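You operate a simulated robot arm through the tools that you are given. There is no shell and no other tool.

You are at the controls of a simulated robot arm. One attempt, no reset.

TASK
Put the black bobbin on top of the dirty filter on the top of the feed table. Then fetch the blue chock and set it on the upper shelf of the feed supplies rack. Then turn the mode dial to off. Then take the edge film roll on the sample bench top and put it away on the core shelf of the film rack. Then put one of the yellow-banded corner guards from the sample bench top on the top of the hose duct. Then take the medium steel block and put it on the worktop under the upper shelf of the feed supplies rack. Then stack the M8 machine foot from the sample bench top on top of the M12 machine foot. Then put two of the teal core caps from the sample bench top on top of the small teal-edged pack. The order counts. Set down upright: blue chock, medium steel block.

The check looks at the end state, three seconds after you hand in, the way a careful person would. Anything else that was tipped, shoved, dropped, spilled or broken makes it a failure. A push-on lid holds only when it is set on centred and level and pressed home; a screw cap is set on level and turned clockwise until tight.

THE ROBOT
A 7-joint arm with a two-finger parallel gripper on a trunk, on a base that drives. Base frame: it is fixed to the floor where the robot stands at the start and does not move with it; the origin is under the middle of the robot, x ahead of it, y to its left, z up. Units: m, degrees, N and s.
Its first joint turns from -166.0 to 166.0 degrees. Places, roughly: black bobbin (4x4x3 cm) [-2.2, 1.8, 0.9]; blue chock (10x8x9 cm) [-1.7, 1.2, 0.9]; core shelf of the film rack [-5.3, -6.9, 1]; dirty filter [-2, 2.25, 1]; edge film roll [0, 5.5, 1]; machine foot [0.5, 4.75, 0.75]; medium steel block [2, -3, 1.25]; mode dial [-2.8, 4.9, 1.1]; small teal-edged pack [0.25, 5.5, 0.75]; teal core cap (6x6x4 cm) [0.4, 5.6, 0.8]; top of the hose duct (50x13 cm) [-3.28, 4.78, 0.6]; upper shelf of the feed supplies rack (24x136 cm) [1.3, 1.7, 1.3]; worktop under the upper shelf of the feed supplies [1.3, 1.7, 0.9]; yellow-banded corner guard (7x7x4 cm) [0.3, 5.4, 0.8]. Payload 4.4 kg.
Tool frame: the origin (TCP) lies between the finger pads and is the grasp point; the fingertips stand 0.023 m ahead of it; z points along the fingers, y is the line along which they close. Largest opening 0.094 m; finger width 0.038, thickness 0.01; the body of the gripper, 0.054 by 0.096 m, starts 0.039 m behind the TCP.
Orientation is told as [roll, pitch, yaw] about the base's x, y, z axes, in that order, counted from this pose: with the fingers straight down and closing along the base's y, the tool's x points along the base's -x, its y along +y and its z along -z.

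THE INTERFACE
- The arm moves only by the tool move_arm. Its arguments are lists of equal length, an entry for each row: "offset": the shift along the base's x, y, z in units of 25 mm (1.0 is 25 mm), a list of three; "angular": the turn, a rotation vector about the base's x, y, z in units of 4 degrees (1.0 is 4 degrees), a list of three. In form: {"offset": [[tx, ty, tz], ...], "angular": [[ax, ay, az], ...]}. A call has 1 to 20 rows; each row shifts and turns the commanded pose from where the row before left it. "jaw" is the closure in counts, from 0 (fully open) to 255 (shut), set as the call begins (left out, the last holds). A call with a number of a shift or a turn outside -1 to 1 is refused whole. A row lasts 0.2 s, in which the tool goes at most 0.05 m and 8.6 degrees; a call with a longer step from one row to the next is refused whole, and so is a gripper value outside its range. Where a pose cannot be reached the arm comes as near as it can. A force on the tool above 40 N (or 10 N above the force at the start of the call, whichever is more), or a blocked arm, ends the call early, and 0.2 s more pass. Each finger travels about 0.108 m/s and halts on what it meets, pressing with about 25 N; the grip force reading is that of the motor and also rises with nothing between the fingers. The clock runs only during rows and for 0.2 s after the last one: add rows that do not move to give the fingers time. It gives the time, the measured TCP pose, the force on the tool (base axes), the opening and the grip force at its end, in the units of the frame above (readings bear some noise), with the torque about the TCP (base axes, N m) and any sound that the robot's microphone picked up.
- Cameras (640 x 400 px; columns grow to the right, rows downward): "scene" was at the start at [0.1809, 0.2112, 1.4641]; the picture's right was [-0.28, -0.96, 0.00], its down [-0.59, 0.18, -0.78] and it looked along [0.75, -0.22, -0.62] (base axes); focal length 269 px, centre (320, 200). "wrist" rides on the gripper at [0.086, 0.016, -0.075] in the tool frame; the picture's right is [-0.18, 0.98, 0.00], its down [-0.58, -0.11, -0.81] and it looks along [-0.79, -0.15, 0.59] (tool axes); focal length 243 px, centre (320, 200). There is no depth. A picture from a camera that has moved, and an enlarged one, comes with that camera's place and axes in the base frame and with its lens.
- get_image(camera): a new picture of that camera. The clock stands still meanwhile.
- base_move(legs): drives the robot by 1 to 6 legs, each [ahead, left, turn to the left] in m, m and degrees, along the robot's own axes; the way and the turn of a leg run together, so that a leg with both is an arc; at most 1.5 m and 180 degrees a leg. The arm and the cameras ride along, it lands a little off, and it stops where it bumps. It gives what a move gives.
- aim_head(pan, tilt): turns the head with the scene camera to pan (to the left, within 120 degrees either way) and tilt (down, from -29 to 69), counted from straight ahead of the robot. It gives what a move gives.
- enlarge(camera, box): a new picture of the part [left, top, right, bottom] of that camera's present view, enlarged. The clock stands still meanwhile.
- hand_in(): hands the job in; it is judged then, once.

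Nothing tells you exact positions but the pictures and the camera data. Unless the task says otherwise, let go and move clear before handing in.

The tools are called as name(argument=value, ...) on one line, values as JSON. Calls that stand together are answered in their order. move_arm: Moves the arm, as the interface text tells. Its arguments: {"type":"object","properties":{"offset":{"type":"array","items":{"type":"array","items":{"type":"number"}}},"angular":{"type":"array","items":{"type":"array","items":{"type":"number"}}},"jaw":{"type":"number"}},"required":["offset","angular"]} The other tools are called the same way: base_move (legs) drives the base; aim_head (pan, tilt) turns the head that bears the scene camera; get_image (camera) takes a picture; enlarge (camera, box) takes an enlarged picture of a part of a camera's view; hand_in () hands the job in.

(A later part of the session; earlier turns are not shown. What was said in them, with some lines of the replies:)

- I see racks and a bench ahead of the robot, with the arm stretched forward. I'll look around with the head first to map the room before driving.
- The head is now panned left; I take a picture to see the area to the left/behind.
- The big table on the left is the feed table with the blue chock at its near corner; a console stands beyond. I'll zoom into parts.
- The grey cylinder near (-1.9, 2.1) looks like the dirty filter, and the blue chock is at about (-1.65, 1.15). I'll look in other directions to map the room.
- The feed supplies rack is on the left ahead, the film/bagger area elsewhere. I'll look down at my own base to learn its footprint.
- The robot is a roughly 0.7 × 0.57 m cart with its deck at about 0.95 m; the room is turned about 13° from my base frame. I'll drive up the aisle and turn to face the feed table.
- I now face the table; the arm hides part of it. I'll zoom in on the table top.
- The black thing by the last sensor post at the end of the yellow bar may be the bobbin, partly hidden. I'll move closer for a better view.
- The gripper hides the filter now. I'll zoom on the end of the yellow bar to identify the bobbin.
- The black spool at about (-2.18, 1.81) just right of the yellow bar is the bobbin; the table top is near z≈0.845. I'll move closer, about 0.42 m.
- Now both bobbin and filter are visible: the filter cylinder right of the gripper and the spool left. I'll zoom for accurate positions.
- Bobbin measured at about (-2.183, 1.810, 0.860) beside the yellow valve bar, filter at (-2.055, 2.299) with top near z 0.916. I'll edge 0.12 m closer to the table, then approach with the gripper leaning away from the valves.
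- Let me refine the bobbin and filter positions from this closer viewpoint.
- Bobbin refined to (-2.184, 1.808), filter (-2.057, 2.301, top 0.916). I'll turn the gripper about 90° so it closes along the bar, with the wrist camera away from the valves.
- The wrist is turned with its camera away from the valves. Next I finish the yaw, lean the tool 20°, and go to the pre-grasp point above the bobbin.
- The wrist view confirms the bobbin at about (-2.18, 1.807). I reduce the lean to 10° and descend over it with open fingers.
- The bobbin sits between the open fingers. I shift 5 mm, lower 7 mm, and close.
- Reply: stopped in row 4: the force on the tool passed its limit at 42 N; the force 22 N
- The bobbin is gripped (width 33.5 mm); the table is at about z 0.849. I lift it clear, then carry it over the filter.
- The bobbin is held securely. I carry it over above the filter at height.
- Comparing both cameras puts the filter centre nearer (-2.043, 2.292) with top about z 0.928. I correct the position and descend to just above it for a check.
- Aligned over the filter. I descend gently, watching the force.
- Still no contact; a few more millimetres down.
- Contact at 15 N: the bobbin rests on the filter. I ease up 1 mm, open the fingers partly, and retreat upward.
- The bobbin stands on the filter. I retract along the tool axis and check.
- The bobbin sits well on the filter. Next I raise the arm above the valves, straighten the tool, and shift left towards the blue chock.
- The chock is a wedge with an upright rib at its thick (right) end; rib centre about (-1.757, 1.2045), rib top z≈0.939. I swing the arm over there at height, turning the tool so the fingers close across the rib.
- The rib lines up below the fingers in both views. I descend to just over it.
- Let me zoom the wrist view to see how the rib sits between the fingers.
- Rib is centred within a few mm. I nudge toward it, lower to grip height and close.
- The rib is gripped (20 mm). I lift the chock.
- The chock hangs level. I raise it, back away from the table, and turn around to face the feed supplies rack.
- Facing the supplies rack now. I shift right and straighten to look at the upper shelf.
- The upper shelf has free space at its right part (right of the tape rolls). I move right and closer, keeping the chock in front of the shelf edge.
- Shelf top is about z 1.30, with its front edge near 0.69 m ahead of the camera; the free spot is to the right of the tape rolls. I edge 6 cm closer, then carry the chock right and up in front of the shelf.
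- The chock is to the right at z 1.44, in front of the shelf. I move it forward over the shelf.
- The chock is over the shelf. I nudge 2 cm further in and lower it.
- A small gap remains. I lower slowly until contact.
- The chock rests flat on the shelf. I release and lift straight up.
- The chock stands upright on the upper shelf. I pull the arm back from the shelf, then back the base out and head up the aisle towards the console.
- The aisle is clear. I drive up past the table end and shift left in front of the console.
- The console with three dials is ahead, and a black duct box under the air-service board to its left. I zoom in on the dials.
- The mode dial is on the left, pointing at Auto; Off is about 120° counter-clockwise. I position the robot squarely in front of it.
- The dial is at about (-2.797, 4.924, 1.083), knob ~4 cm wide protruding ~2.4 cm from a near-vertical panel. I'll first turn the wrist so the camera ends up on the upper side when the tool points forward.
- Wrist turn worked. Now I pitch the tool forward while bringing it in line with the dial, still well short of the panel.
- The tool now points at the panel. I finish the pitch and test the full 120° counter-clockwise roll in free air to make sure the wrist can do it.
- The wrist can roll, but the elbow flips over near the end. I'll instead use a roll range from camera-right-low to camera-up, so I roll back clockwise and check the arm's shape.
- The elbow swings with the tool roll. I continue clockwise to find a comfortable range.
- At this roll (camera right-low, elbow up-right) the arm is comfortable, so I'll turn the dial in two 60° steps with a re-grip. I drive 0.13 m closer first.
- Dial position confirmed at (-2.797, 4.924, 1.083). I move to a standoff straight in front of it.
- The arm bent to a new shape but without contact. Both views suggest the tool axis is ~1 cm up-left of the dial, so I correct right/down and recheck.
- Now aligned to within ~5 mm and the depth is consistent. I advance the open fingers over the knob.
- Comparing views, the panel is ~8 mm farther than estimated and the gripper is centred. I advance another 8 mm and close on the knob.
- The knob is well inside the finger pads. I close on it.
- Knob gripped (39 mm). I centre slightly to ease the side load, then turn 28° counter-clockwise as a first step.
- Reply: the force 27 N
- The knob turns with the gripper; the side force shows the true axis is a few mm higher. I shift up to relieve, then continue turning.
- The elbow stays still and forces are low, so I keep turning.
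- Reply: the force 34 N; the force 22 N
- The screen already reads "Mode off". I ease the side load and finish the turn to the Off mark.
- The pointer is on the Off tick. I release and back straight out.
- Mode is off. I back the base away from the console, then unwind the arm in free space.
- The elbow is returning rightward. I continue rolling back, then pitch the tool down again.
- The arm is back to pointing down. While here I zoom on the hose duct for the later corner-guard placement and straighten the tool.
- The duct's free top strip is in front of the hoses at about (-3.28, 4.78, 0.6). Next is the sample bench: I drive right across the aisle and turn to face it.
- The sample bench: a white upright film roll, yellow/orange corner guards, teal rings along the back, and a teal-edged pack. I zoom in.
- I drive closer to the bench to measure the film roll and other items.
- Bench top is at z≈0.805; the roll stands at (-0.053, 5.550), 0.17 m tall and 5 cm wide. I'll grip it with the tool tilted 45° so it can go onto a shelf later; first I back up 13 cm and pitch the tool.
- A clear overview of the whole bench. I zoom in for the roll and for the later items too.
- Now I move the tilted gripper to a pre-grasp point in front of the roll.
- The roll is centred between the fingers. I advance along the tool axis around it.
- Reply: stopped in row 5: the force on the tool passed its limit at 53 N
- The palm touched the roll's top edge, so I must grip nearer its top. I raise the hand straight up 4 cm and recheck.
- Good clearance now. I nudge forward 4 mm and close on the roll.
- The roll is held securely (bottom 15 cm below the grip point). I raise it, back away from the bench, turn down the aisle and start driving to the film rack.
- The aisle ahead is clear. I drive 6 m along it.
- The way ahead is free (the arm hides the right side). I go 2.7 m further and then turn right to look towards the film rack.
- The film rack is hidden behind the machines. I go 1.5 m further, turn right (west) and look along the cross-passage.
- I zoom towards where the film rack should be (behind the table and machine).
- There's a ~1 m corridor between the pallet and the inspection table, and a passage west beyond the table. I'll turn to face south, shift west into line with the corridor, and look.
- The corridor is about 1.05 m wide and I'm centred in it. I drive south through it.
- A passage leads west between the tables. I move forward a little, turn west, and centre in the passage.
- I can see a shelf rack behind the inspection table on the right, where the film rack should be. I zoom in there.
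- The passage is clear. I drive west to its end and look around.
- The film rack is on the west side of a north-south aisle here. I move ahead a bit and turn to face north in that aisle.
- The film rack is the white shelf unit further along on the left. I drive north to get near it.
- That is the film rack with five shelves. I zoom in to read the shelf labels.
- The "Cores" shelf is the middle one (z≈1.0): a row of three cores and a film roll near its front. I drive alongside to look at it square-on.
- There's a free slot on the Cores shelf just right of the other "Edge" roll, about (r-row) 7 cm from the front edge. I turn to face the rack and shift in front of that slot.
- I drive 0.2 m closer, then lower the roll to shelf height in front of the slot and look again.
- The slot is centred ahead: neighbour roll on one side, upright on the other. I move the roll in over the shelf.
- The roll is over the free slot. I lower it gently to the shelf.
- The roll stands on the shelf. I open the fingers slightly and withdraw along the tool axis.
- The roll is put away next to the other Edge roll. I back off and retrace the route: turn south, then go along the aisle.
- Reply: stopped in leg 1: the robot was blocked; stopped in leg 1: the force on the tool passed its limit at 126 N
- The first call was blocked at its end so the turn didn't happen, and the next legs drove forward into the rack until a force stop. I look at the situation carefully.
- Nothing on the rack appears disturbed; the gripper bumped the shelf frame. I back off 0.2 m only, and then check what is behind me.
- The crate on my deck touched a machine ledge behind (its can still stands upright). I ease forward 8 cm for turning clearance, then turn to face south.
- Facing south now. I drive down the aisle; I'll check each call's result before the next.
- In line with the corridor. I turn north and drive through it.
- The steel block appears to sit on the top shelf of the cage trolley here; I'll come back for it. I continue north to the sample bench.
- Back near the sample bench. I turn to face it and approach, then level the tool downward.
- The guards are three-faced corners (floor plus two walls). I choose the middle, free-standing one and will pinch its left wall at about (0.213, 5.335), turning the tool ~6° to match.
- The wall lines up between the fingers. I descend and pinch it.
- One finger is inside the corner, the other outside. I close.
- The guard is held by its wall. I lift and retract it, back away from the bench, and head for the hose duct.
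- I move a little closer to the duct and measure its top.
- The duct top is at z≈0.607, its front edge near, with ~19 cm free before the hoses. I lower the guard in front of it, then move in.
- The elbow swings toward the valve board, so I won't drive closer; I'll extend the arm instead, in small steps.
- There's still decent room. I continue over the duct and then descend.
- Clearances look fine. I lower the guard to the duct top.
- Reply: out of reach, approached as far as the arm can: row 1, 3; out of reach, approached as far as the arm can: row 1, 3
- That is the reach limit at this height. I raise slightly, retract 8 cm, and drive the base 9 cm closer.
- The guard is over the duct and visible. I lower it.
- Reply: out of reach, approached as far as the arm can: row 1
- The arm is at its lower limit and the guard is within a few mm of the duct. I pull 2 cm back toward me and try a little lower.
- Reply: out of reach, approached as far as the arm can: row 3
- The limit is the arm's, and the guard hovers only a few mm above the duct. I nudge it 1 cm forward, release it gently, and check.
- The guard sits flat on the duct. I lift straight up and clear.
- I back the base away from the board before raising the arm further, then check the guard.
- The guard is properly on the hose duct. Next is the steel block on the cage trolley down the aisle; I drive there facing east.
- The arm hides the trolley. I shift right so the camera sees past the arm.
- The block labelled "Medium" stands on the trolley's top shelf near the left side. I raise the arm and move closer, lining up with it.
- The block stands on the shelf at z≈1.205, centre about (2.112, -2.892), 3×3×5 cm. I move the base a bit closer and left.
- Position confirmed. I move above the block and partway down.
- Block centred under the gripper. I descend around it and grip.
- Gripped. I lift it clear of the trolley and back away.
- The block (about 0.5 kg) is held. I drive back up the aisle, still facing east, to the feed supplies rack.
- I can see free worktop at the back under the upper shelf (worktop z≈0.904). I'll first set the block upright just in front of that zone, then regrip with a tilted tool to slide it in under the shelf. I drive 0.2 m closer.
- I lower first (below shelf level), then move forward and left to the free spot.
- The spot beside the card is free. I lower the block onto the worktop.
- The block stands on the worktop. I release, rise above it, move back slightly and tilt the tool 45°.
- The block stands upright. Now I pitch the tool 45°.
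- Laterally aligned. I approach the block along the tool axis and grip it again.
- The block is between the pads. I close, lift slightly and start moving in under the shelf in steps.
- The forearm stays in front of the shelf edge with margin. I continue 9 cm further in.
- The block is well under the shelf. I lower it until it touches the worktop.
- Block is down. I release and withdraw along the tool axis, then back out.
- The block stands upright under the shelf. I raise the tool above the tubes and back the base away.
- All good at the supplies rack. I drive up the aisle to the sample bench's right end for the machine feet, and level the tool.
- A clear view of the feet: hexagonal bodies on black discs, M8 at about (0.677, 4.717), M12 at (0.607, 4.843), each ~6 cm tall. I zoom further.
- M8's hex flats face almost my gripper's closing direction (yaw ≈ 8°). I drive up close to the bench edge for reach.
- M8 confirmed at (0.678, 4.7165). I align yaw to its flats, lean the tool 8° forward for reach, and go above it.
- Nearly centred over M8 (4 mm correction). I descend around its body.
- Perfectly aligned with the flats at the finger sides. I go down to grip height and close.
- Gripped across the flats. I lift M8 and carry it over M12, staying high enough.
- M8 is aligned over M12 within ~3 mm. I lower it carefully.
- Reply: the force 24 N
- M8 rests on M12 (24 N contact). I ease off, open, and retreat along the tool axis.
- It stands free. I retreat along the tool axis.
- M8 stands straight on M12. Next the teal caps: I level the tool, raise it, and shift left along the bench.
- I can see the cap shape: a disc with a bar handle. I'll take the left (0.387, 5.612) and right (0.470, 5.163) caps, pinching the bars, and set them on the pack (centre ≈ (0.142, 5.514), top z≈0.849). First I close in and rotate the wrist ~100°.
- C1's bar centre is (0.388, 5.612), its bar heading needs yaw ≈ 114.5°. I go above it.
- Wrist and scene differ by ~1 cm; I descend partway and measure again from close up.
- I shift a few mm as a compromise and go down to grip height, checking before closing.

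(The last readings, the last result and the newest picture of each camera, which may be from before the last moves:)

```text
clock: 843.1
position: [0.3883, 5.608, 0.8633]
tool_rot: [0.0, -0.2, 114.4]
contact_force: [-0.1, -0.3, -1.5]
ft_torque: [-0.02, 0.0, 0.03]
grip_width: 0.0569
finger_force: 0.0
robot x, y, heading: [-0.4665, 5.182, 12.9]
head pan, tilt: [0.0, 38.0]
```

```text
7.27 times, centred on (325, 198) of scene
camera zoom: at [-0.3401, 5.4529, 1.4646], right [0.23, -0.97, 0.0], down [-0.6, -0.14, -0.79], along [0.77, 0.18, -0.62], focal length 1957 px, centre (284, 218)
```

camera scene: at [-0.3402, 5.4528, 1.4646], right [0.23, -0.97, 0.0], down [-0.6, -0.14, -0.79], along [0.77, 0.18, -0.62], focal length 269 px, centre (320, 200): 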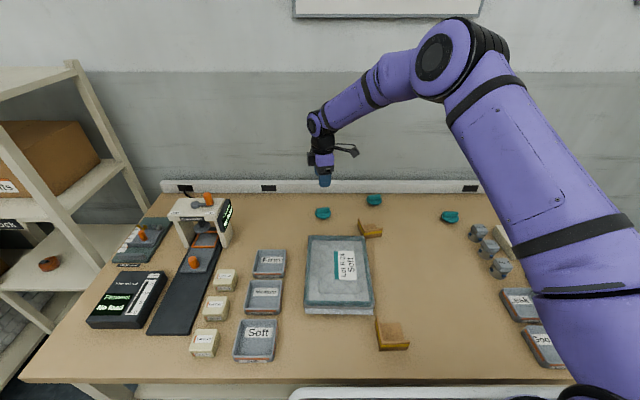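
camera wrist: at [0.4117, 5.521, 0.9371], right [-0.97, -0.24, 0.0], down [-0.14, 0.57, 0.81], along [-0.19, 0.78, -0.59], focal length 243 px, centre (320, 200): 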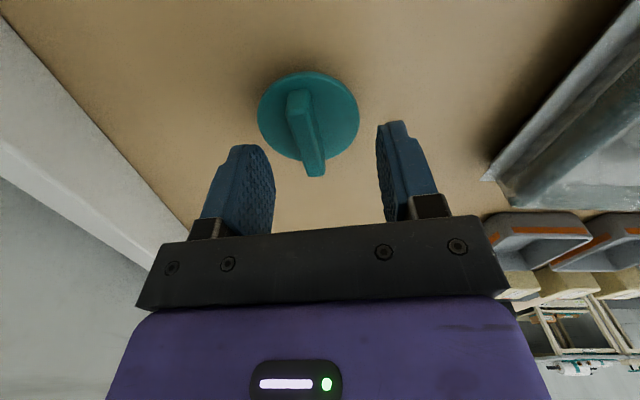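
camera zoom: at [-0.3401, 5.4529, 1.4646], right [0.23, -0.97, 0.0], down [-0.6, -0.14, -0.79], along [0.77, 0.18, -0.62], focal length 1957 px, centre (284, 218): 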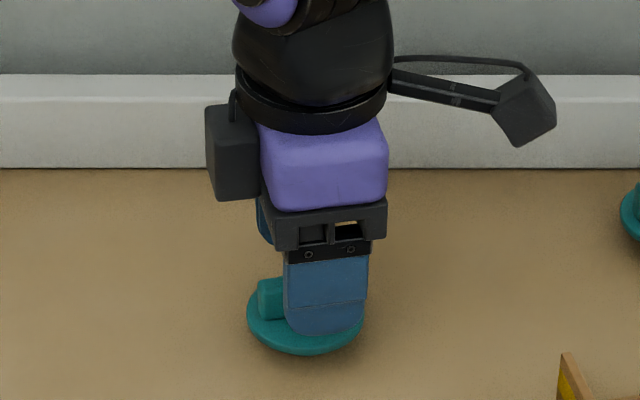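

The bar lies between the fingers in both views. I lower the last centimetre and close.

move_arm(offset=[[0.03, -0.07, -0.25], [0, 0, -0.17], [0, 0, 0]], angular=[[0, 0, 0], [0, 0, 0], [0, 0, 0]])

move_arm(offset=[[0, 0, 0], [0, 0, 0], [0, 0, 0], [0, 0, 0], [0, 0, 0]], angular=[[0, 0, 0], [0, 0, 0], [0, 0, 0], [0, 0, 0], [0, 0, 0]], jaw=255)

get_image(camera="wrist")

```text
clock: 843.9
position: [0.3901, 5.6056, 0.8525]
tool_rot: [-0.1, -0.2, 114.5]
contact_force: [0.9, 0.6, 0.3]
ft_torque: [-0.03, -0.01, 0.0]
grip_width: 0.0574
finger_force: 0.0
robot x, y, heading: [-0.4663, 5.1807, 13.0]
head pan, tilt: [0.0, 38.0]
```

```text
clock: 845.1
position: [0.3907, 5.606, 0.8537]
tool_rot: [0.0, -0.2, 114.5]
contact_force: [-0.1, 0.6, 0.3]
ft_torque: [0.01, 0.0, 0.0]
grip_width: 0.0108
finger_force: 24.9
robot x, y, heading: [-0.4628, 5.1784, 13.0]
head pan, tilt: [0.0, 38.0]
```

```text
taken
camera wrist: at [0.4127, 5.519, 0.927], right [-0.97, -0.24, 0.0], down [-0.14, 0.57, 0.81], along [-0.19, 0.78, -0.59], focal length 243 px, centre (320, 200)
```

wrist: 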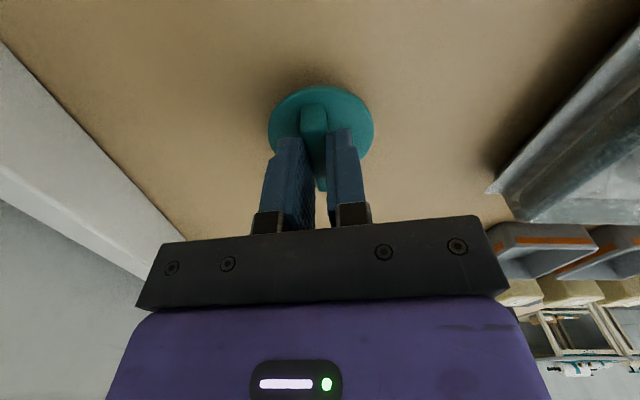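

Gripped (11 mm bar). I lift and check how it sits.

move_arm(offset=[[0, 0, 0.4], [0, 0, 0.8], [0, 0, 1], [0, 0, 1], [0, 0, 0.8], [0, 0, 0]], angular=[[0, 0, 0], [0, 0, 0], [0, 0, 0], [0, 0, 0], [0, 0, 0], [0, 0, 0]])

get_image(camera="wrist")

enlarge(camera="scene", box=[290, 130, 370, 205])

```text
clock: 846.5
position: [0.3922, 5.6077, 0.9529]
tool_rot: [0.1, -0.1, 114.5]
contact_force: [-1.6, -1.3, -0.7]
ft_torque: [-0.02, 0.01, 0.02]
grip_width: 0.0106
finger_force: 25.2
robot x, y, heading: [-0.4636, 5.1813, 13.1]
head pan, tilt: [0.0, 38.0]
```

```text
taken
camera wrist: at [0.4136, 5.5194, 1.0262], right [-0.97, -0.24, 0.0], down [-0.14, 0.57, 0.81], along [-0.19, 0.78, -0.59], focal length 243 px, centre (320, 200)
```

wrist: 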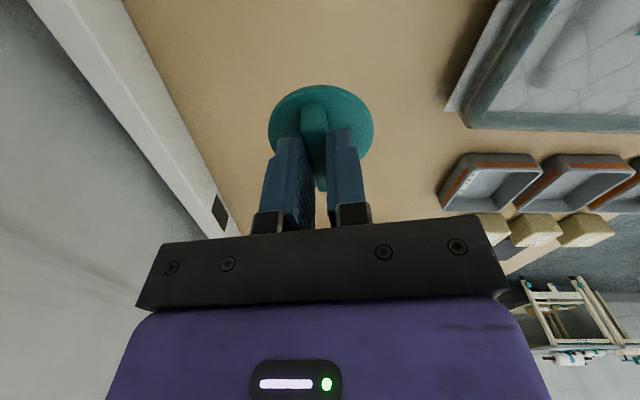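

```text
5.33 times, centred on (330, 168) of scene
camera zoom: at [-0.34, 5.4529, 1.4646], right [0.23, -0.97, 0.0], down [-0.6, -0.14, -0.79], along [0.77, 0.18, -0.62], focal length 1435 px, centre (267, 373)
```

zoom: 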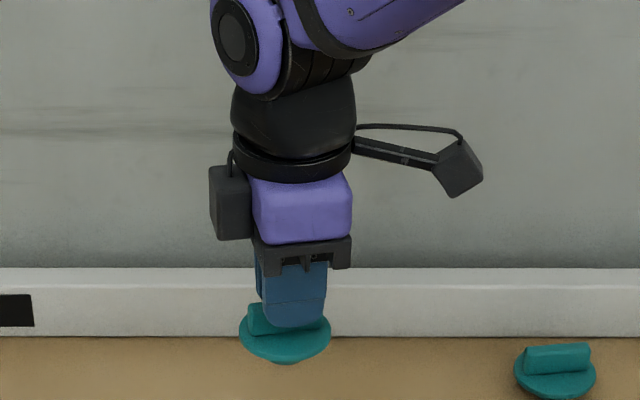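

The cap hangs level. I carry it over the far half of the pack.

move_arm(offset=[[0, 0, 0.6], [-0.87, -0.368, 0.4], [-0.87, -0.368, 0], [-0.87, -0.368, 0], [-0.87, -0.368, 0], [-0.87, -0.368, 0], [-0.87, -0.368, 0], [-0.87, -0.368, 0], [-0.87, -0.368, 0], [-0.87, -0.368, 0], [0, 0, 0]], angular=[[0, 0, 0], [0, 0, 0], [0, 0, 0], [0, 0, 0], [0, 0, 0], [0, 0, 0], [0, 0, 0], [0, 0, 0], [0, 0, 0], [0, 0, 0], [0, 0, 0]])

get_image(camera="wrist")

enlarge(camera="scene", box=[280, 160, 420, 325])

```text
clock: 848.9
position: [0.1942, 5.5235, 0.9783]
tool_rot: [0.0, -0.2, 114.5]
contact_force: [-0.4, -0.7, -0.5]
ft_torque: [0.0, 0.02, 0.01]
grip_width: 0.0108
finger_force: 25.0
robot x, y, heading: [-0.4659, 5.1798, 13.0]
head pan, tilt: [0.0, 38.0]
```

```text
taken
camera wrist: at [0.2166, 5.4367, 1.0512], right [-0.97, -0.24, 0.0], down [-0.14, 0.57, 0.81], along [-0.19, 0.78, -0.59], focal length 243 px, centre (320, 200)
```

wrist: 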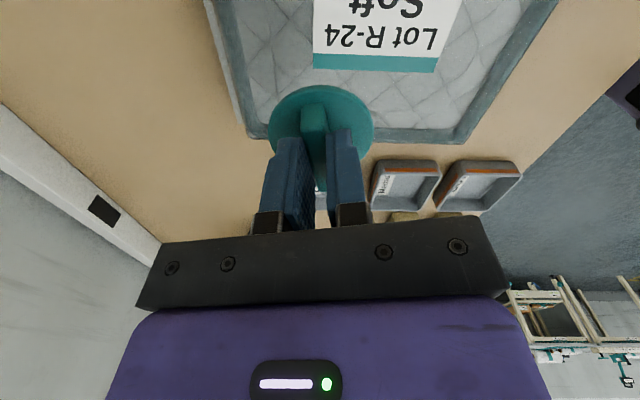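

```text
2.42 times, centred on (350, 242) of scene
camera zoom: at [-0.34, 5.4529, 1.4646], right [0.23, -0.97, 0.0], down [-0.6, -0.14, -0.79], along [0.77, 0.18, -0.62], focal length 652 px, centre (247, 97)
```

zoom: 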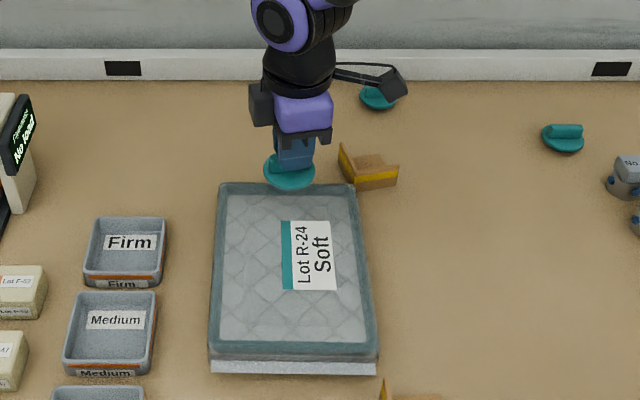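

The cap is over the far part of the pack. I lower it.

move_arm(offset=[[0, 0, -0.8], [0, 0, -0.8], [0, 0, -0.7], [0, 0, -0.4], [0, 0, -0.2], [0, 0, 0]], angular=[[0, 0, 0], [0, 0, 0], [0, 0, 0], [0, 0, 0], [0, 0, 0], [0, 0, 0]])

enlarge(camera="scene", box=[300, 200, 390, 270])

```text
clock: 850.3
position: [0.1945, 5.5232, 0.9053]
tool_rot: [0.1, -0.2, 114.6]
contact_force: [-0.3, -0.3, 0.0]
ft_torque: [0.0, 0.0, 0.02]
grip_width: 0.0104
finger_force: 24.8
robot x, y, heading: [-0.4664, 5.1828, 12.9]
head pan, tilt: [0.0, 38.0]
```

```text
5.71 times, centred on (345, 235) of scene
camera zoom: at [-0.3401, 5.4529, 1.4646], right [0.23, -0.97, 0.0], down [-0.6, -0.14, -0.79], along [0.77, 0.18, -0.62], focal length 1538 px, centre (177, 0)
```

zoom: 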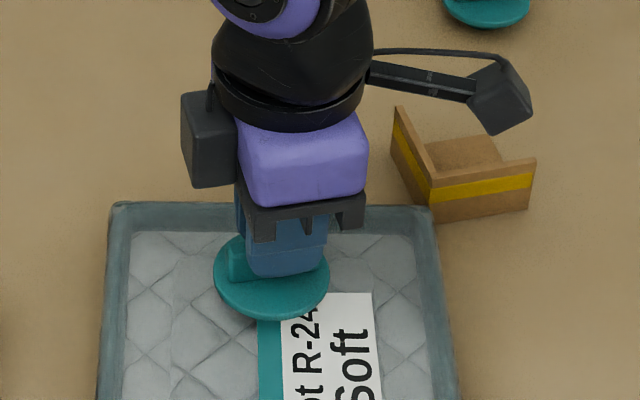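

move_arm(offset=[[0, 0, -0.12], [0, 0, -0.12], [0, 0, -0.1], [0, 0, 0]], angular=[[0, 0, 0], [0, 0, 0], [0, 0, 0], [0, 0, 0]])

move_arm(offset=[[0, 0, -0.1], [0, 0, -0.1], [0, 0, 0]], angular=[[0, 0, 0], [0, 0, 0], [0, 0, 0]])

enlarge(camera="scene", box=[300, 200, 390, 270])

```text
clock: 851.3
position: [0.1946, 5.524, 0.8976]
tool_rot: [0.1, 0.0, 114.4]
contact_force: [-0.2, 0.1, -0.5]
ft_torque: [-0.01, 0.02, 0.01]
grip_width: 0.0105
finger_force: 25.2
robot x, y, heading: [-0.4683, 5.1799, 13.0]
head pan, tilt: [0.0, 38.0]
```

```text
clock: 852.1
position: [0.1944, 5.5239, 0.8918]
tool_rot: [-0.3, -0.1, 114.5]
contact_force: [1.9, -0.2, 24.1]
ft_torque: [0.01, 0.03, 0.04]
grip_width: 0.0106
finger_force: 24.7
robot x, y, heading: [-0.4675, 5.179, 12.9]
head pan, tilt: [0.0, 38.0]
```

```text
5.71 times, centred on (345, 235) of scene
camera zoom: at [-0.3408, 5.4525, 1.4648], right [0.23, -0.97, 0.0], down [-0.6, -0.14, -0.79], along [0.77, 0.18, -0.62], focal length 1538 px, centre (177, 0)
```

zoom: 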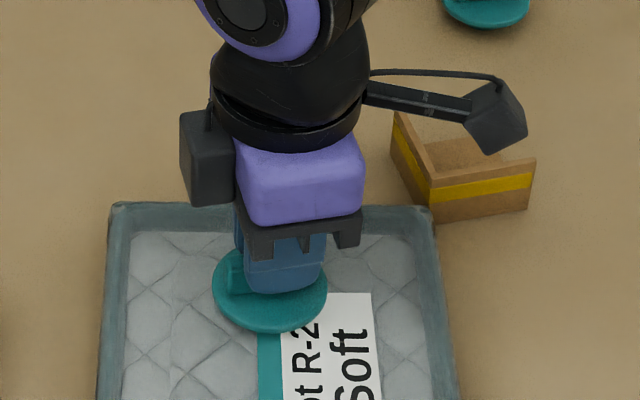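

Contact: the cap rests on the pack. I ease off, open and lift away.

move_arm(offset=[[0, 0, 0.08], [0, 0, 0]], angular=[[0, 0, 0], [0, 0, 0]])

move_arm(offset=[[0, 0, 0], [0, 0, 0], [0, 0, 0], [0, 0, 0]], angular=[[0, 0, 0], [0, 0, 0], [0, 0, 0], [0, 0, 0]], jaw=130)

move_arm(offset=[[0, 0, 0.4], [0, 0, 0.8], [0, 0, 1], [0, 0, 1], [0, 0, 1], [0, 0, 1], [0, 0, 0]], angular=[[0, 0, 0], [0, 0, 0], [0, 0, 0], [0, 0, 0], [0, 0, 0], [0, 0, 0], [0, 0, 0]])

enlarge(camera="scene", box=[280, 170, 420, 325])

```text
clock: 852.7
position: [0.1949, 5.5235, 0.8917]
tool_rot: [0.1, 0.0, 114.5]
contact_force: [0.3, 2.5, 3.5]
ft_torque: [0.11, -0.01, -0.01]
grip_width: 0.0106
finger_force: 24.7
robot x, y, heading: [-0.4687, 5.1803, 12.8]
head pan, tilt: [0.0, 38.0]
```

```text
clock: 853.7
position: [0.1949, 5.5245, 0.8937]
tool_rot: [0.1, -0.1, 114.6]
contact_force: [0.2, -0.5, -0.1]
ft_torque: [-0.02, 0.02, 0.02]
grip_width: 0.0461
finger_force: 0.0
robot x, y, heading: [-0.4658, 5.1797, 12.9]
head pan, tilt: [0.0, 38.0]
```

```text
clock: 855.3
position: [0.1947, 5.5231, 1.0233]
tool_rot: [-0.1, -0.1, 114.5]
contact_force: [1.2, 0.3, 0.1]
ft_torque: [0.0, -0.01, 0.0]
grip_width: 0.0463
finger_force: 0.1
robot x, y, heading: [-0.4669, 5.1856, 13.1]
head pan, tilt: [0.0, 38.0]
```

```text
2.58 times, centred on (350, 248) of scene
camera zoom: at [-0.34, 5.4529, 1.4646], right [0.23, -0.97, 0.0], down [-0.6, -0.14, -0.79], along [0.77, 0.18, -0.62], focal length 694 px, centre (243, 77)
```

zoom: 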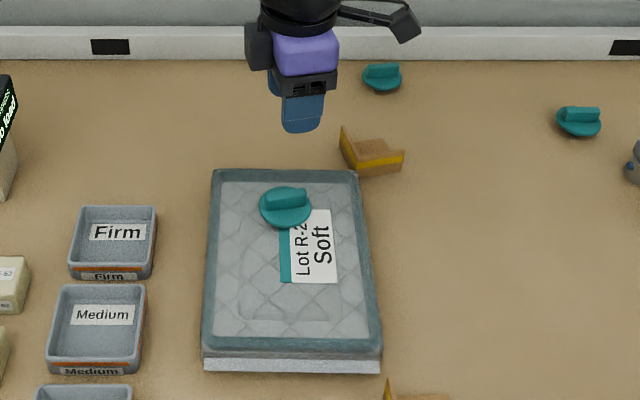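

The first cap stands on the pack. I move to the right-hand cap (bar centre ≈ (0.471, 5.160), yaw 102.5°).

move_arm(offset=[[0.738, -0.968, 0], [0.738, -0.968, 0], [0.738, -0.968, 0], [0.738, -0.968, 0], [0.738, -0.968, 0], [0.738, -0.968, 0], [0.738, -0.968, 0], [0.738, -0.968, 0], [0.738, -0.968, 0], [0.738, -0.968, 0], [0.738, -0.968, 0], [0.738, -0.968, 0], [0.738, -0.968, -0.4], [0.738, -0.968, -0.5], [0.738, -0.968, -0.6], [0, 0, 0]], angular=[[0, 0, -0.2], [0, 0, -0.2], [0, 0, -0.2], [0, 0, -0.2], [0, 0, -0.2], [0, 0, -0.2], [0, 0, -0.2], [0, 0, -0.2], [0, 0, -0.2], [0, 0, -0.2], [0, 0, -0.2], [0, 0, -0.2], [0, 0, -0.2], [0, 0, -0.2], [0, 0, -0.2], [0, 0, 0]], jaw=100)

get_image(camera="wrist")

get_image(camera="scene")

```text
clock: 858.7
position: [0.4701, 5.158, 0.9862]
tool_rot: [0.0, -0.1, 102.5]
contact_force: [-0.2, 1.3, 0.8]
ft_torque: [-0.01, 0.0, -0.01]
grip_width: 0.0571
finger_force: 0.1
robot x, y, heading: [-0.4677, 5.1778, 12.9]
head pan, tilt: [0.0, 38.0]
```

```text
taken
camera wrist: at [0.4746, 5.0699, 1.0599], right [-1.0, -0.03, 0.0], down [-0.02, 0.59, 0.81], along [-0.03, 0.81, -0.59], focal length 243 px, centre (320, 200)
```

wrist: 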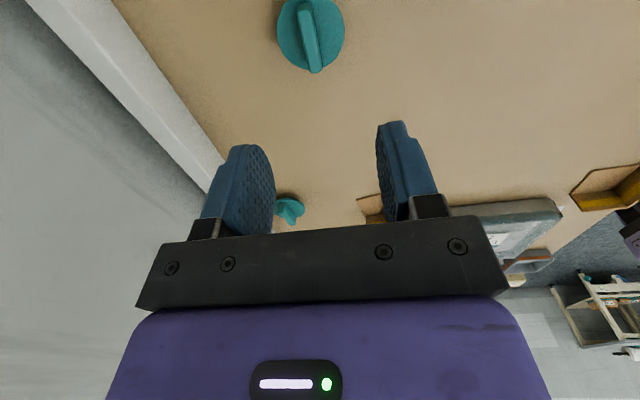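

```text
taken
camera scene: at [-0.3401, 5.4528, 1.4646], right [0.23, -0.97, 0.0], down [-0.6, -0.14, -0.79], along [0.77, 0.18, -0.62], focal length 269 px, centre (320, 200)
```

scene: 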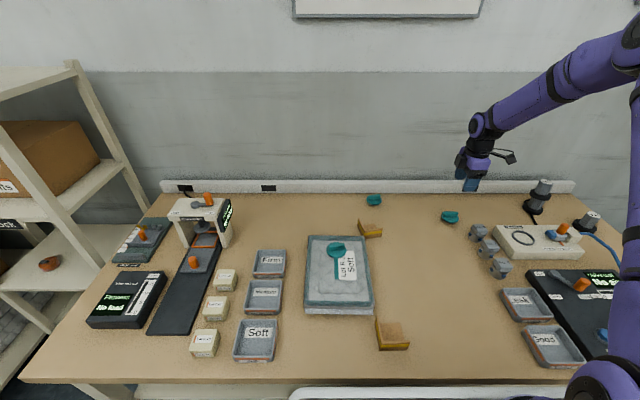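

Geometry matches the first cap's approach. I shift 3.5 mm and descend to grip height.

move_arm(offset=[[0.04, -0.14, -0.8], [0, 0, -0.8], [0, 0, -0.8], [0, 0, -0.8], [0, 0, -0.7], [0, 0, -0.6], [0, 0, -0.4], [0, 0, 0]], angular=[[0, 0, 0], [0, 0, 0], [0, 0, 0], [0, 0, 0], [0, 0, 0], [0, 0, 0], [0, 0, 0], [0, 0, 0]])

get_image(camera="wrist")

enlarge(camera="scene", box=[415, 170, 485, 235])

```text
clock: 860.5
position: [0.4722, 5.1569, 0.8627]
tool_rot: [-0.1, -0.2, 102.5]
contact_force: [-0.3, 0.0, 0.2]
ft_torque: [-0.04, 0.01, 0.0]
grip_width: 0.0571
finger_force: 0.0
robot x, y, heading: [-0.4695, 5.1825, 13.1]
head pan, tilt: [0.0, 38.0]
```

```text
taken
camera wrist: at [0.476, 5.0674, 0.9371], right [-1.0, -0.03, 0.0], down [-0.02, 0.59, 0.81], along [-0.03, 0.81, -0.59], focal length 243 px, centre (320, 200)
```

wrist: 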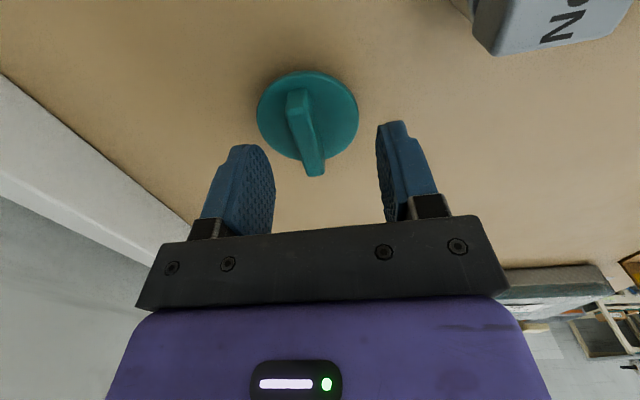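

```text
6.15 times, centred on (450, 202) of scene
camera zoom: at [-0.3401, 5.4528, 1.4646], right [0.23, -0.97, 0.0], down [-0.6, -0.14, -0.79], along [0.77, 0.18, -0.62], focal length 1656 px, centre (-480, 185)
```

zoom: 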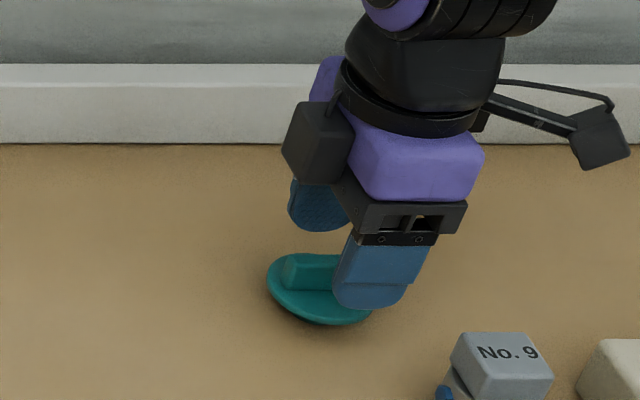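

Same picture as for the first cap. I lower the last centimetre, close and lift.

move_arm(offset=[[0, -0.05, -0.22], [0, 0, -0.15], [0, 0, 0]], angular=[[0, 0, 0], [0, 0, 0], [0, 0, 0]])

move_arm(offset=[[0, 0, 0], [0, 0, 0], [0, 0, 0], [0, 0, 0], [0, 0, 0]], angular=[[0, 0, 0], [0, 0, 0], [0, 0, 0], [0, 0, 0], [0, 0, 0]], jaw=255)

move_arm(offset=[[0, 0, 0.4], [0, 0, 0.8], [0, 0, 1], [0, 0, 1], [0, 0, 1], [0, 0, 1], [0, 0, 0]], angular=[[0, 0, 0], [0, 0, 0], [0, 0, 0], [0, 0, 0], [0, 0, 0], [0, 0, 0], [0, 0, 0]])

get_image(camera="wrist")

enlarge(camera="scene", box=[415, 130, 485, 205])

```text
clock: 861.3
position: [0.4722, 5.1553, 0.8537]
tool_rot: [0.0, 0.0, 102.5]
contact_force: [-0.3, -0.3, -0.7]
ft_torque: [0.03, 0.0, -0.02]
grip_width: 0.0572
finger_force: 0.1
robot x, y, heading: [-0.4677, 5.1803, 13.2]
head pan, tilt: [0.0, 38.0]
```

```text
clock: 862.5
position: [0.4707, 5.1562, 0.8545]
tool_rot: [-0.1, -0.2, 102.5]
contact_force: [0.1, -0.1, 0.5]
ft_torque: [-0.01, 0.0, 0.0]
grip_width: 0.0106
finger_force: 25.8
robot x, y, heading: [-0.4664, 5.1784, 12.8]
head pan, tilt: [0.0, 38.0]
```

```text
clock: 864.1
position: [0.4713, 5.1562, 0.9841]
tool_rot: [0.0, -0.1, 102.5]
contact_force: [0.2, 0.9, -0.9]
ft_torque: [-0.02, -0.02, -0.02]
grip_width: 0.0103
finger_force: 25.5
robot x, y, heading: [-0.4644, 5.1816, 13.1]
head pan, tilt: [0.0, 38.0]
```

```text
taken
camera wrist: at [0.4754, 5.0667, 1.0578], right [-1.0, -0.03, 0.0], down [-0.02, 0.59, 0.81], along [-0.03, 0.81, -0.59], focal length 243 px, centre (320, 200)
```

wrist: 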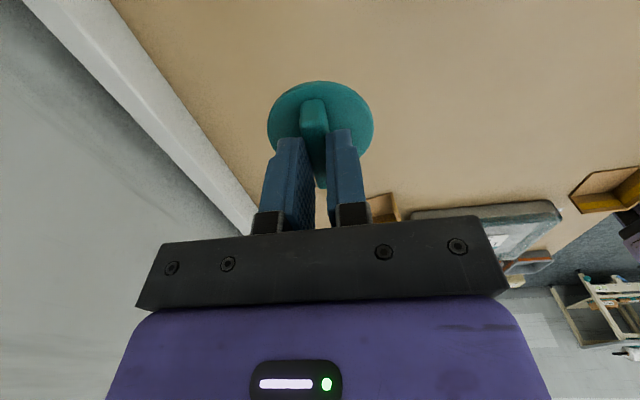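

```text
5.33 times, centred on (450, 168) of scene
camera zoom: at [-0.34, 5.4528, 1.4646], right [0.23, -0.97, 0.0], down [-0.6, -0.14, -0.79], along [0.77, 0.18, -0.62], focal length 1435 px, centre (-373, 373)
```

zoom: 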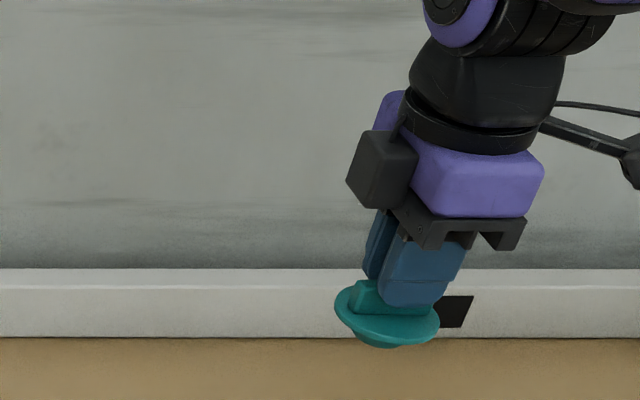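

Second cap held. I carry it over the near half of the pack.

move_arm(offset=[[-0.936, 0.866, 0], [-0.936, 0.866, 0], [-0.936, 0.866, 0], [-0.936, 0.866, 0], [-0.936, 0.866, 0], [-0.936, 0.866, 0], [-0.936, 0.866, 0], [-0.936, 0.866, 0], [-0.936, 0.866, 0], [-0.936, 0.866, 0], [-0.936, 0.866, 0], [-0.936, 0.866, 0], [-0.936, 0.866, 0], [-0.936, 0.866, 0], [-0.936, 0.866, 0], [-0.936, 0.866, 0], [0, 0, 0]], angular=[[0, 0, 0], [0, 0, 0], [0, 0, 0], [0, 0, 0], [0, 0, 0], [0, 0, 0], [0, 0, 0], [0, 0, 0], [0, 0, 0], [0, 0, 0], [0, 0, 0], [0, 0, 0], [0, 0, 0], [0, 0, 0], [0, 0, 0], [0, 0, 0], [0, 0, 0]])

get_image(camera="scene")

enlarge(camera="scene", box=[270, 200, 410, 330])

```text
clock: 867.7
position: [0.0974, 5.5001, 0.9845]
tool_rot: [0.0, 0.0, 102.5]
contact_force: [-0.5, 0.3, -0.9]
ft_torque: [0.02, 0.01, 0.01]
grip_width: 0.0106
finger_force: 24.8
robot x, y, heading: [-0.4671, 5.1828, 13.0]
head pan, tilt: [0.0, 38.0]
```

```text
taken
camera scene: at [-0.3401, 5.4528, 1.4646], right [0.23, -0.97, 0.0], down [-0.6, -0.14, -0.79], along [0.77, 0.18, -0.62], focal length 269 px, centre (320, 200)
```

scene: 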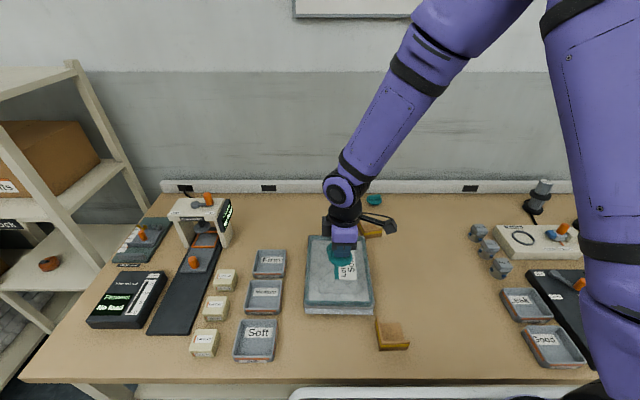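

```text
3.08 times, centred on (340, 265) of scene
camera zoom: at [-0.3401, 5.4528, 1.4646], right [0.23, -0.97, 0.0], down [-0.6, -0.14, -0.79], along [0.77, 0.18, -0.62], focal length 828 px, centre (258, 0)
```

zoom: 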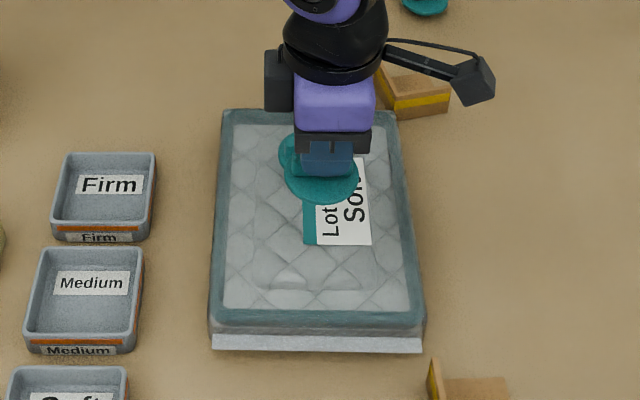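

Over the near half. I lower it onto the pack.

move_arm(offset=[[0, 0.1, -0.8], [0, 0, -0.8], [0, 0, -0.8], [0, 0, -0.5], [0, 0, -0.3], [0, 0, 0]], angular=[[0, 0, 0], [0, 0, 0], [0, 0, 0], [0, 0, 0], [0, 0, 0], [0, 0, 0]])

enlarge(camera="scene", box=[290, 220, 390, 310])

move_arm(offset=[[0, 0, -0.12], [0, 0, -0.1], [0, 0, -0.1], [0, 0, 0]], angular=[[0, 0, 0], [0, 0, 0], [0, 0, 0], [0, 0, 0]])

```text
clock: 869.1
position: [0.0971, 5.5024, 0.9037]
tool_rot: [0.0, 0.0, 102.5]
contact_force: [0.4, 0.4, 0.2]
ft_torque: [0.0, 0.01, 0.0]
grip_width: 0.0105
finger_force: 24.9
robot x, y, heading: [-0.4665, 5.1823, 13.1]
head pan, tilt: [0.0, 38.0]
```

```text
4.44 times, centred on (340, 265) of scene
camera zoom: at [-0.3402, 5.4529, 1.4646], right [0.23, -0.97, 0.0], down [-0.6, -0.14, -0.79], along [0.77, 0.18, -0.62], focal length 1196 px, centre (231, -89)
```

zoom: 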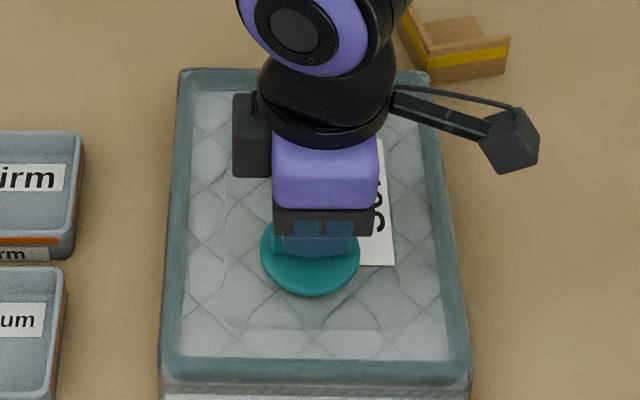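

```text
clock: 870.1
position: [0.0977, 5.5031, 0.8966]
tool_rot: [-0.1, 0.0, 102.5]
contact_force: [-0.4, -0.8, 12.9]
ft_torque: [-0.02, -0.01, 0.0]
grip_width: 0.0106
finger_force: 24.9
robot x, y, heading: [-0.4703, 5.1815, 13.2]
head pan, tilt: [0.0, 38.0]
```

Contact at 13 N. I ease off, release and lift.

move_arm(offset=[[0, 0, 0.03], [0, 0, 0]], angular=[[0, 0, 0], [0, 0, 0]])

move_arm(offset=[[0, 0, 0], [0, 0, 0], [0, 0, 0], [0, 0, 0]], angular=[[0, 0, 0], [0, 0, 0], [0, 0, 0], [0, 0, 0]], jaw=135)

move_arm(offset=[[0, 0, 0.4], [0, 0, 0.8], [0, 0, 1], [0, 0, 1], [0, 0, 1], [0, 0, 1], [0, 0, 1], [0, 0, 1], [0, 0, 0]], angular=[[0, 0, 0], [0, 0, 0], [0, 0, 0], [0, 0, 0], [0, 0, 0], [0, 0, 0], [0, 0, 0], [0, 0, 0], [0, 0, 0]])

get_image(camera="wrist")

get_image(camera="scene")

```text
clock: 870.7
position: [0.0977, 5.5034, 0.897]
tool_rot: [0.0, -0.2, 102.5]
contact_force: [1.1, 0.9, 3.0]
ft_torque: [0.01, -0.01, 0.0]
grip_width: 0.0106
finger_force: 24.8
robot x, y, heading: [-0.4663, 5.1854, 12.9]
head pan, tilt: [0.0, 38.0]
```

```text
clock: 871.7
position: [0.0978, 5.504, 0.8985]
tool_rot: [0.0, -0.1, 102.5]
contact_force: [0.0, -0.5, -0.1]
ft_torque: [0.0, 0.02, -0.03]
grip_width: 0.0442
finger_force: 0.0
robot x, y, heading: [-0.4658, 5.1793, 13.0]
head pan, tilt: [0.0, 38.0]
```

```text
clock: 873.7
position: [0.0969, 5.5029, 1.0772]
tool_rot: [0.0, -0.1, 102.5]
contact_force: [0.3, -0.4, -0.5]
ft_torque: [-0.03, -0.01, 0.02]
grip_width: 0.0442
finger_force: 0.1
robot x, y, heading: [-0.4693, 5.1812, 13.1]
head pan, tilt: [0.0, 38.0]
```

```text
taken
camera wrist: at [0.1018, 5.414, 1.1511], right [-1.0, -0.03, 0.0], down [-0.02, 0.59, 0.81], along [-0.03, 0.81, -0.59], focal length 243 px, centre (320, 200)
```

wrist: 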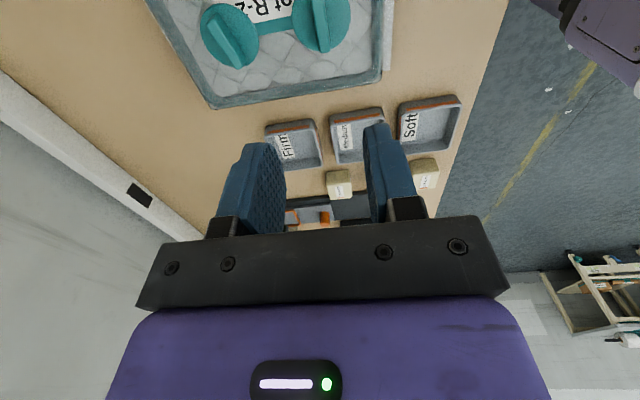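

```text
taken
camera scene: at [-0.3401, 5.4529, 1.4646], right [0.23, -0.97, 0.0], down [-0.6, -0.14, -0.79], along [0.77, 0.18, -0.62], focal length 269 px, centre (320, 200)
```

scene: 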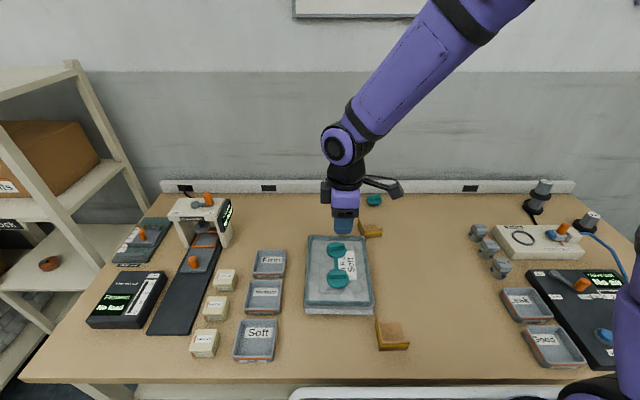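

enlarge(camera="scene", box=[280, 215, 400, 325])

enlarge(camera="scene", box=[500, 165, 620, 260])

```text
3.64 times, centred on (340, 270) of scene
camera zoom: at [-0.3401, 5.4529, 1.4646], right [0.23, -0.97, 0.0], down [-0.6, -0.14, -0.79], along [0.77, 0.18, -0.62], focal length 978 px, centre (247, -54)
```

zoom: 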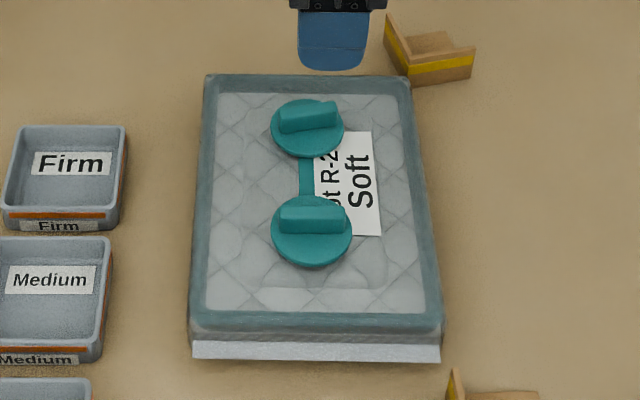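

```text
4.21 times, centred on (560, 212) of scene
camera zoom: at [-0.3401, 5.4529, 1.4646], right [0.23, -0.97, 0.0], down [-0.6, -0.14, -0.79], along [0.77, 0.18, -0.62], focal length 1133 px, centre (-690, 147)
```

zoom: 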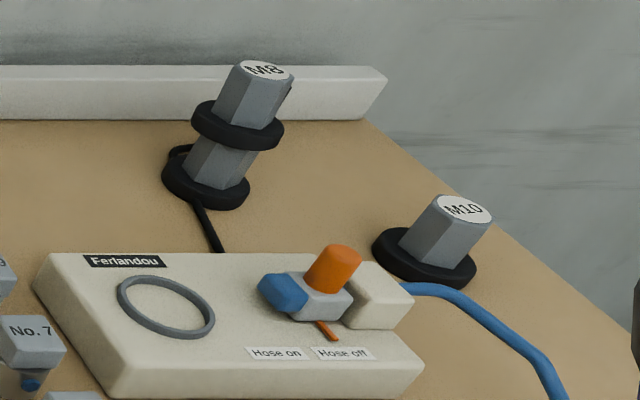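

Both caps stand on the pack and the feet stack is straight. I raise the arm and back away from the bench before handing in.

move_arm(offset=[[0, 0, 1], [0, 0, 1], [0, 0, 1], [0, 0, 1], [0, 0, 0]], angular=[[0, 0, 0], [0, 0, 0], [0, 0, 0], [0, 0, 0], [0, 0, 0]])

base_move(legs=[[-0.5, 0, 0]])

aim_head(pan=0, tilt=28)

get_image(camera="scene")

aim_head(pan=100, tilt=20)

get_image(camera="scene")

```text
clock: 874.9
position: [0.0982, 5.5043, 1.1774]
tool_rot: [0.0, -0.2, 102.5]
contact_force: [0.5, -1.4, 0.1]
ft_torque: [-0.04, 0.0, 0.01]
grip_width: 0.0444
finger_force: 0.1
robot x, y, heading: [-0.4693, 5.1794, 13.2]
head pan, tilt: [0.0, 38.0]
```

```text
clock: 877.9
position: [-0.394, 5.3897, 1.1775]
tool_rot: [0.0, -0.1, 102.5]
contact_force: [0.3, 0.3, 0.7]
ft_torque: [-0.03, 0.0, -0.01]
grip_width: 0.0442
finger_force: 0.1
robot x, y, heading: [-0.9582, 5.0684, 12.8]
head pan, tilt: [0.0, 38.0]
```

```text
clock: 878.6
position: [-0.3943, 5.3887, 1.1766]
tool_rot: [0.0, -0.1, 102.6]
contact_force: [-0.2, -0.3, -1.2]
ft_torque: [-0.03, 0.0, 0.02]
grip_width: 0.0445
finger_force: 0.0
robot x, y, heading: [-0.9611, 5.0652, 13.0]
head pan, tilt: [0.0, 28.0]
```

```text
taken
camera scene: at [-0.8269, 5.3402, 1.4801], right [0.22, -0.97, 0.0], down [-0.46, -0.11, -0.88], along [0.86, 0.2, -0.47], focal length 269 px, centre (320, 200)
```

scene: 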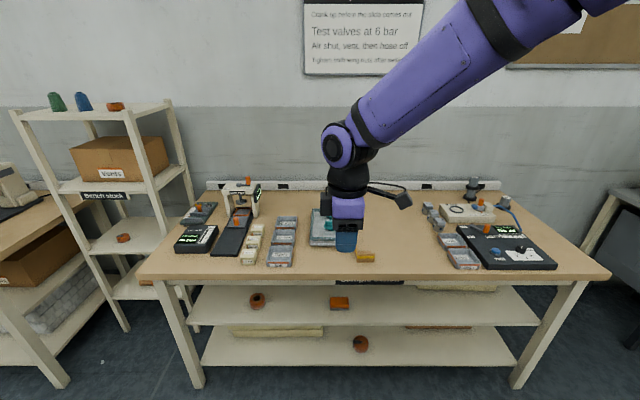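

```text
clock: 880.4
position: [-0.3936, 5.3884, 1.1773]
tool_rot: [0.0, 0.0, 102.5]
contact_force: [0.0, -1.5, 0.3]
ft_torque: [0.0, -0.02, 0.0]
grip_width: 0.0444
finger_force: 0.0
robot x, y, heading: [-0.9609, 5.0694, 13.0]
head pan, tilt: [100.0, 20.0]
```

```text
taken
camera scene: at [-0.952, 5.4055, 1.493], right [0.92, 0.39, 0.0], down [0.13, -0.32, -0.94], along [-0.37, 0.87, -0.34], focal length 269 px, centre (320, 200)
```

scene: 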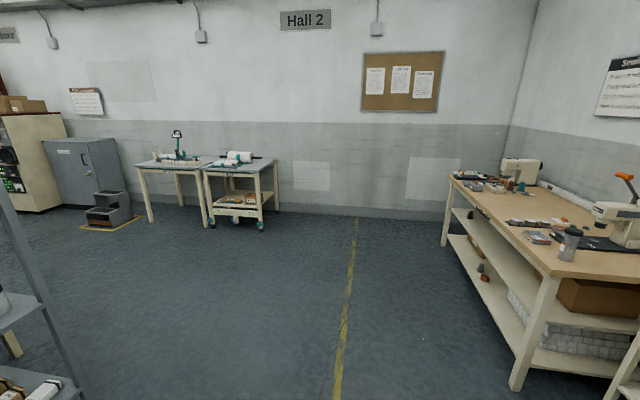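

All eight steps are done in order, the gripper is empty and the robot stands clear. I hand in the job.

hand_in()

```text
The job is handed in.
```

I worked through all eight steps in the order you gave, then backed the robot clear and handed in. From what I saw in the pictures, each item ended where you asked:

- **Black bobbin:** on top of the dirty filter, a few millimetres off centre.
- **Blue chock:** upright on the upper shelf of the feed supplies rack, towards the right-hand end.
- **Mode dial:** turned to off; the console screen reads "Mode off".
- **Edge film roll:** standing on the core shelf of the film rack, next to the other Edge roll.
- **Corner guard:** flat on top of the hose duct. The arm reached its lower limit there, so the guard settled the last millimetre or two on its own.
- **Medium steel block:** upright on the worktop under the upper shelf. I first set it down just in front, then regripped it with a tilted tool to get it in under the shelf.
- **M8 machine foot:** stacked straight on top of the M12 foot.
- **Teal core caps:** two of them standing on the small teal-edged pack.

Three unplanned contacts happened along the way:

- **Film roll on the bench:** the gripper pushed on the top of the roll with about 53 N before I picked it up. The roll stayed standing.
- **Film rack:** after I placed the roll, a backing move was cut short. My next command then drove the gripper into the rack until it stopped at 126 N.
- **Machine behind the robot:** that cut-short move was the crate on the robot's deck touching a ledge on the machine behind it.

After the last two, pictures showed the rolls and tapes in place on the shelves in view, and the can on that ledge upright. I could not see the rack's top shelf fully.

I did not go back for a final look at the items away from the sample bench.
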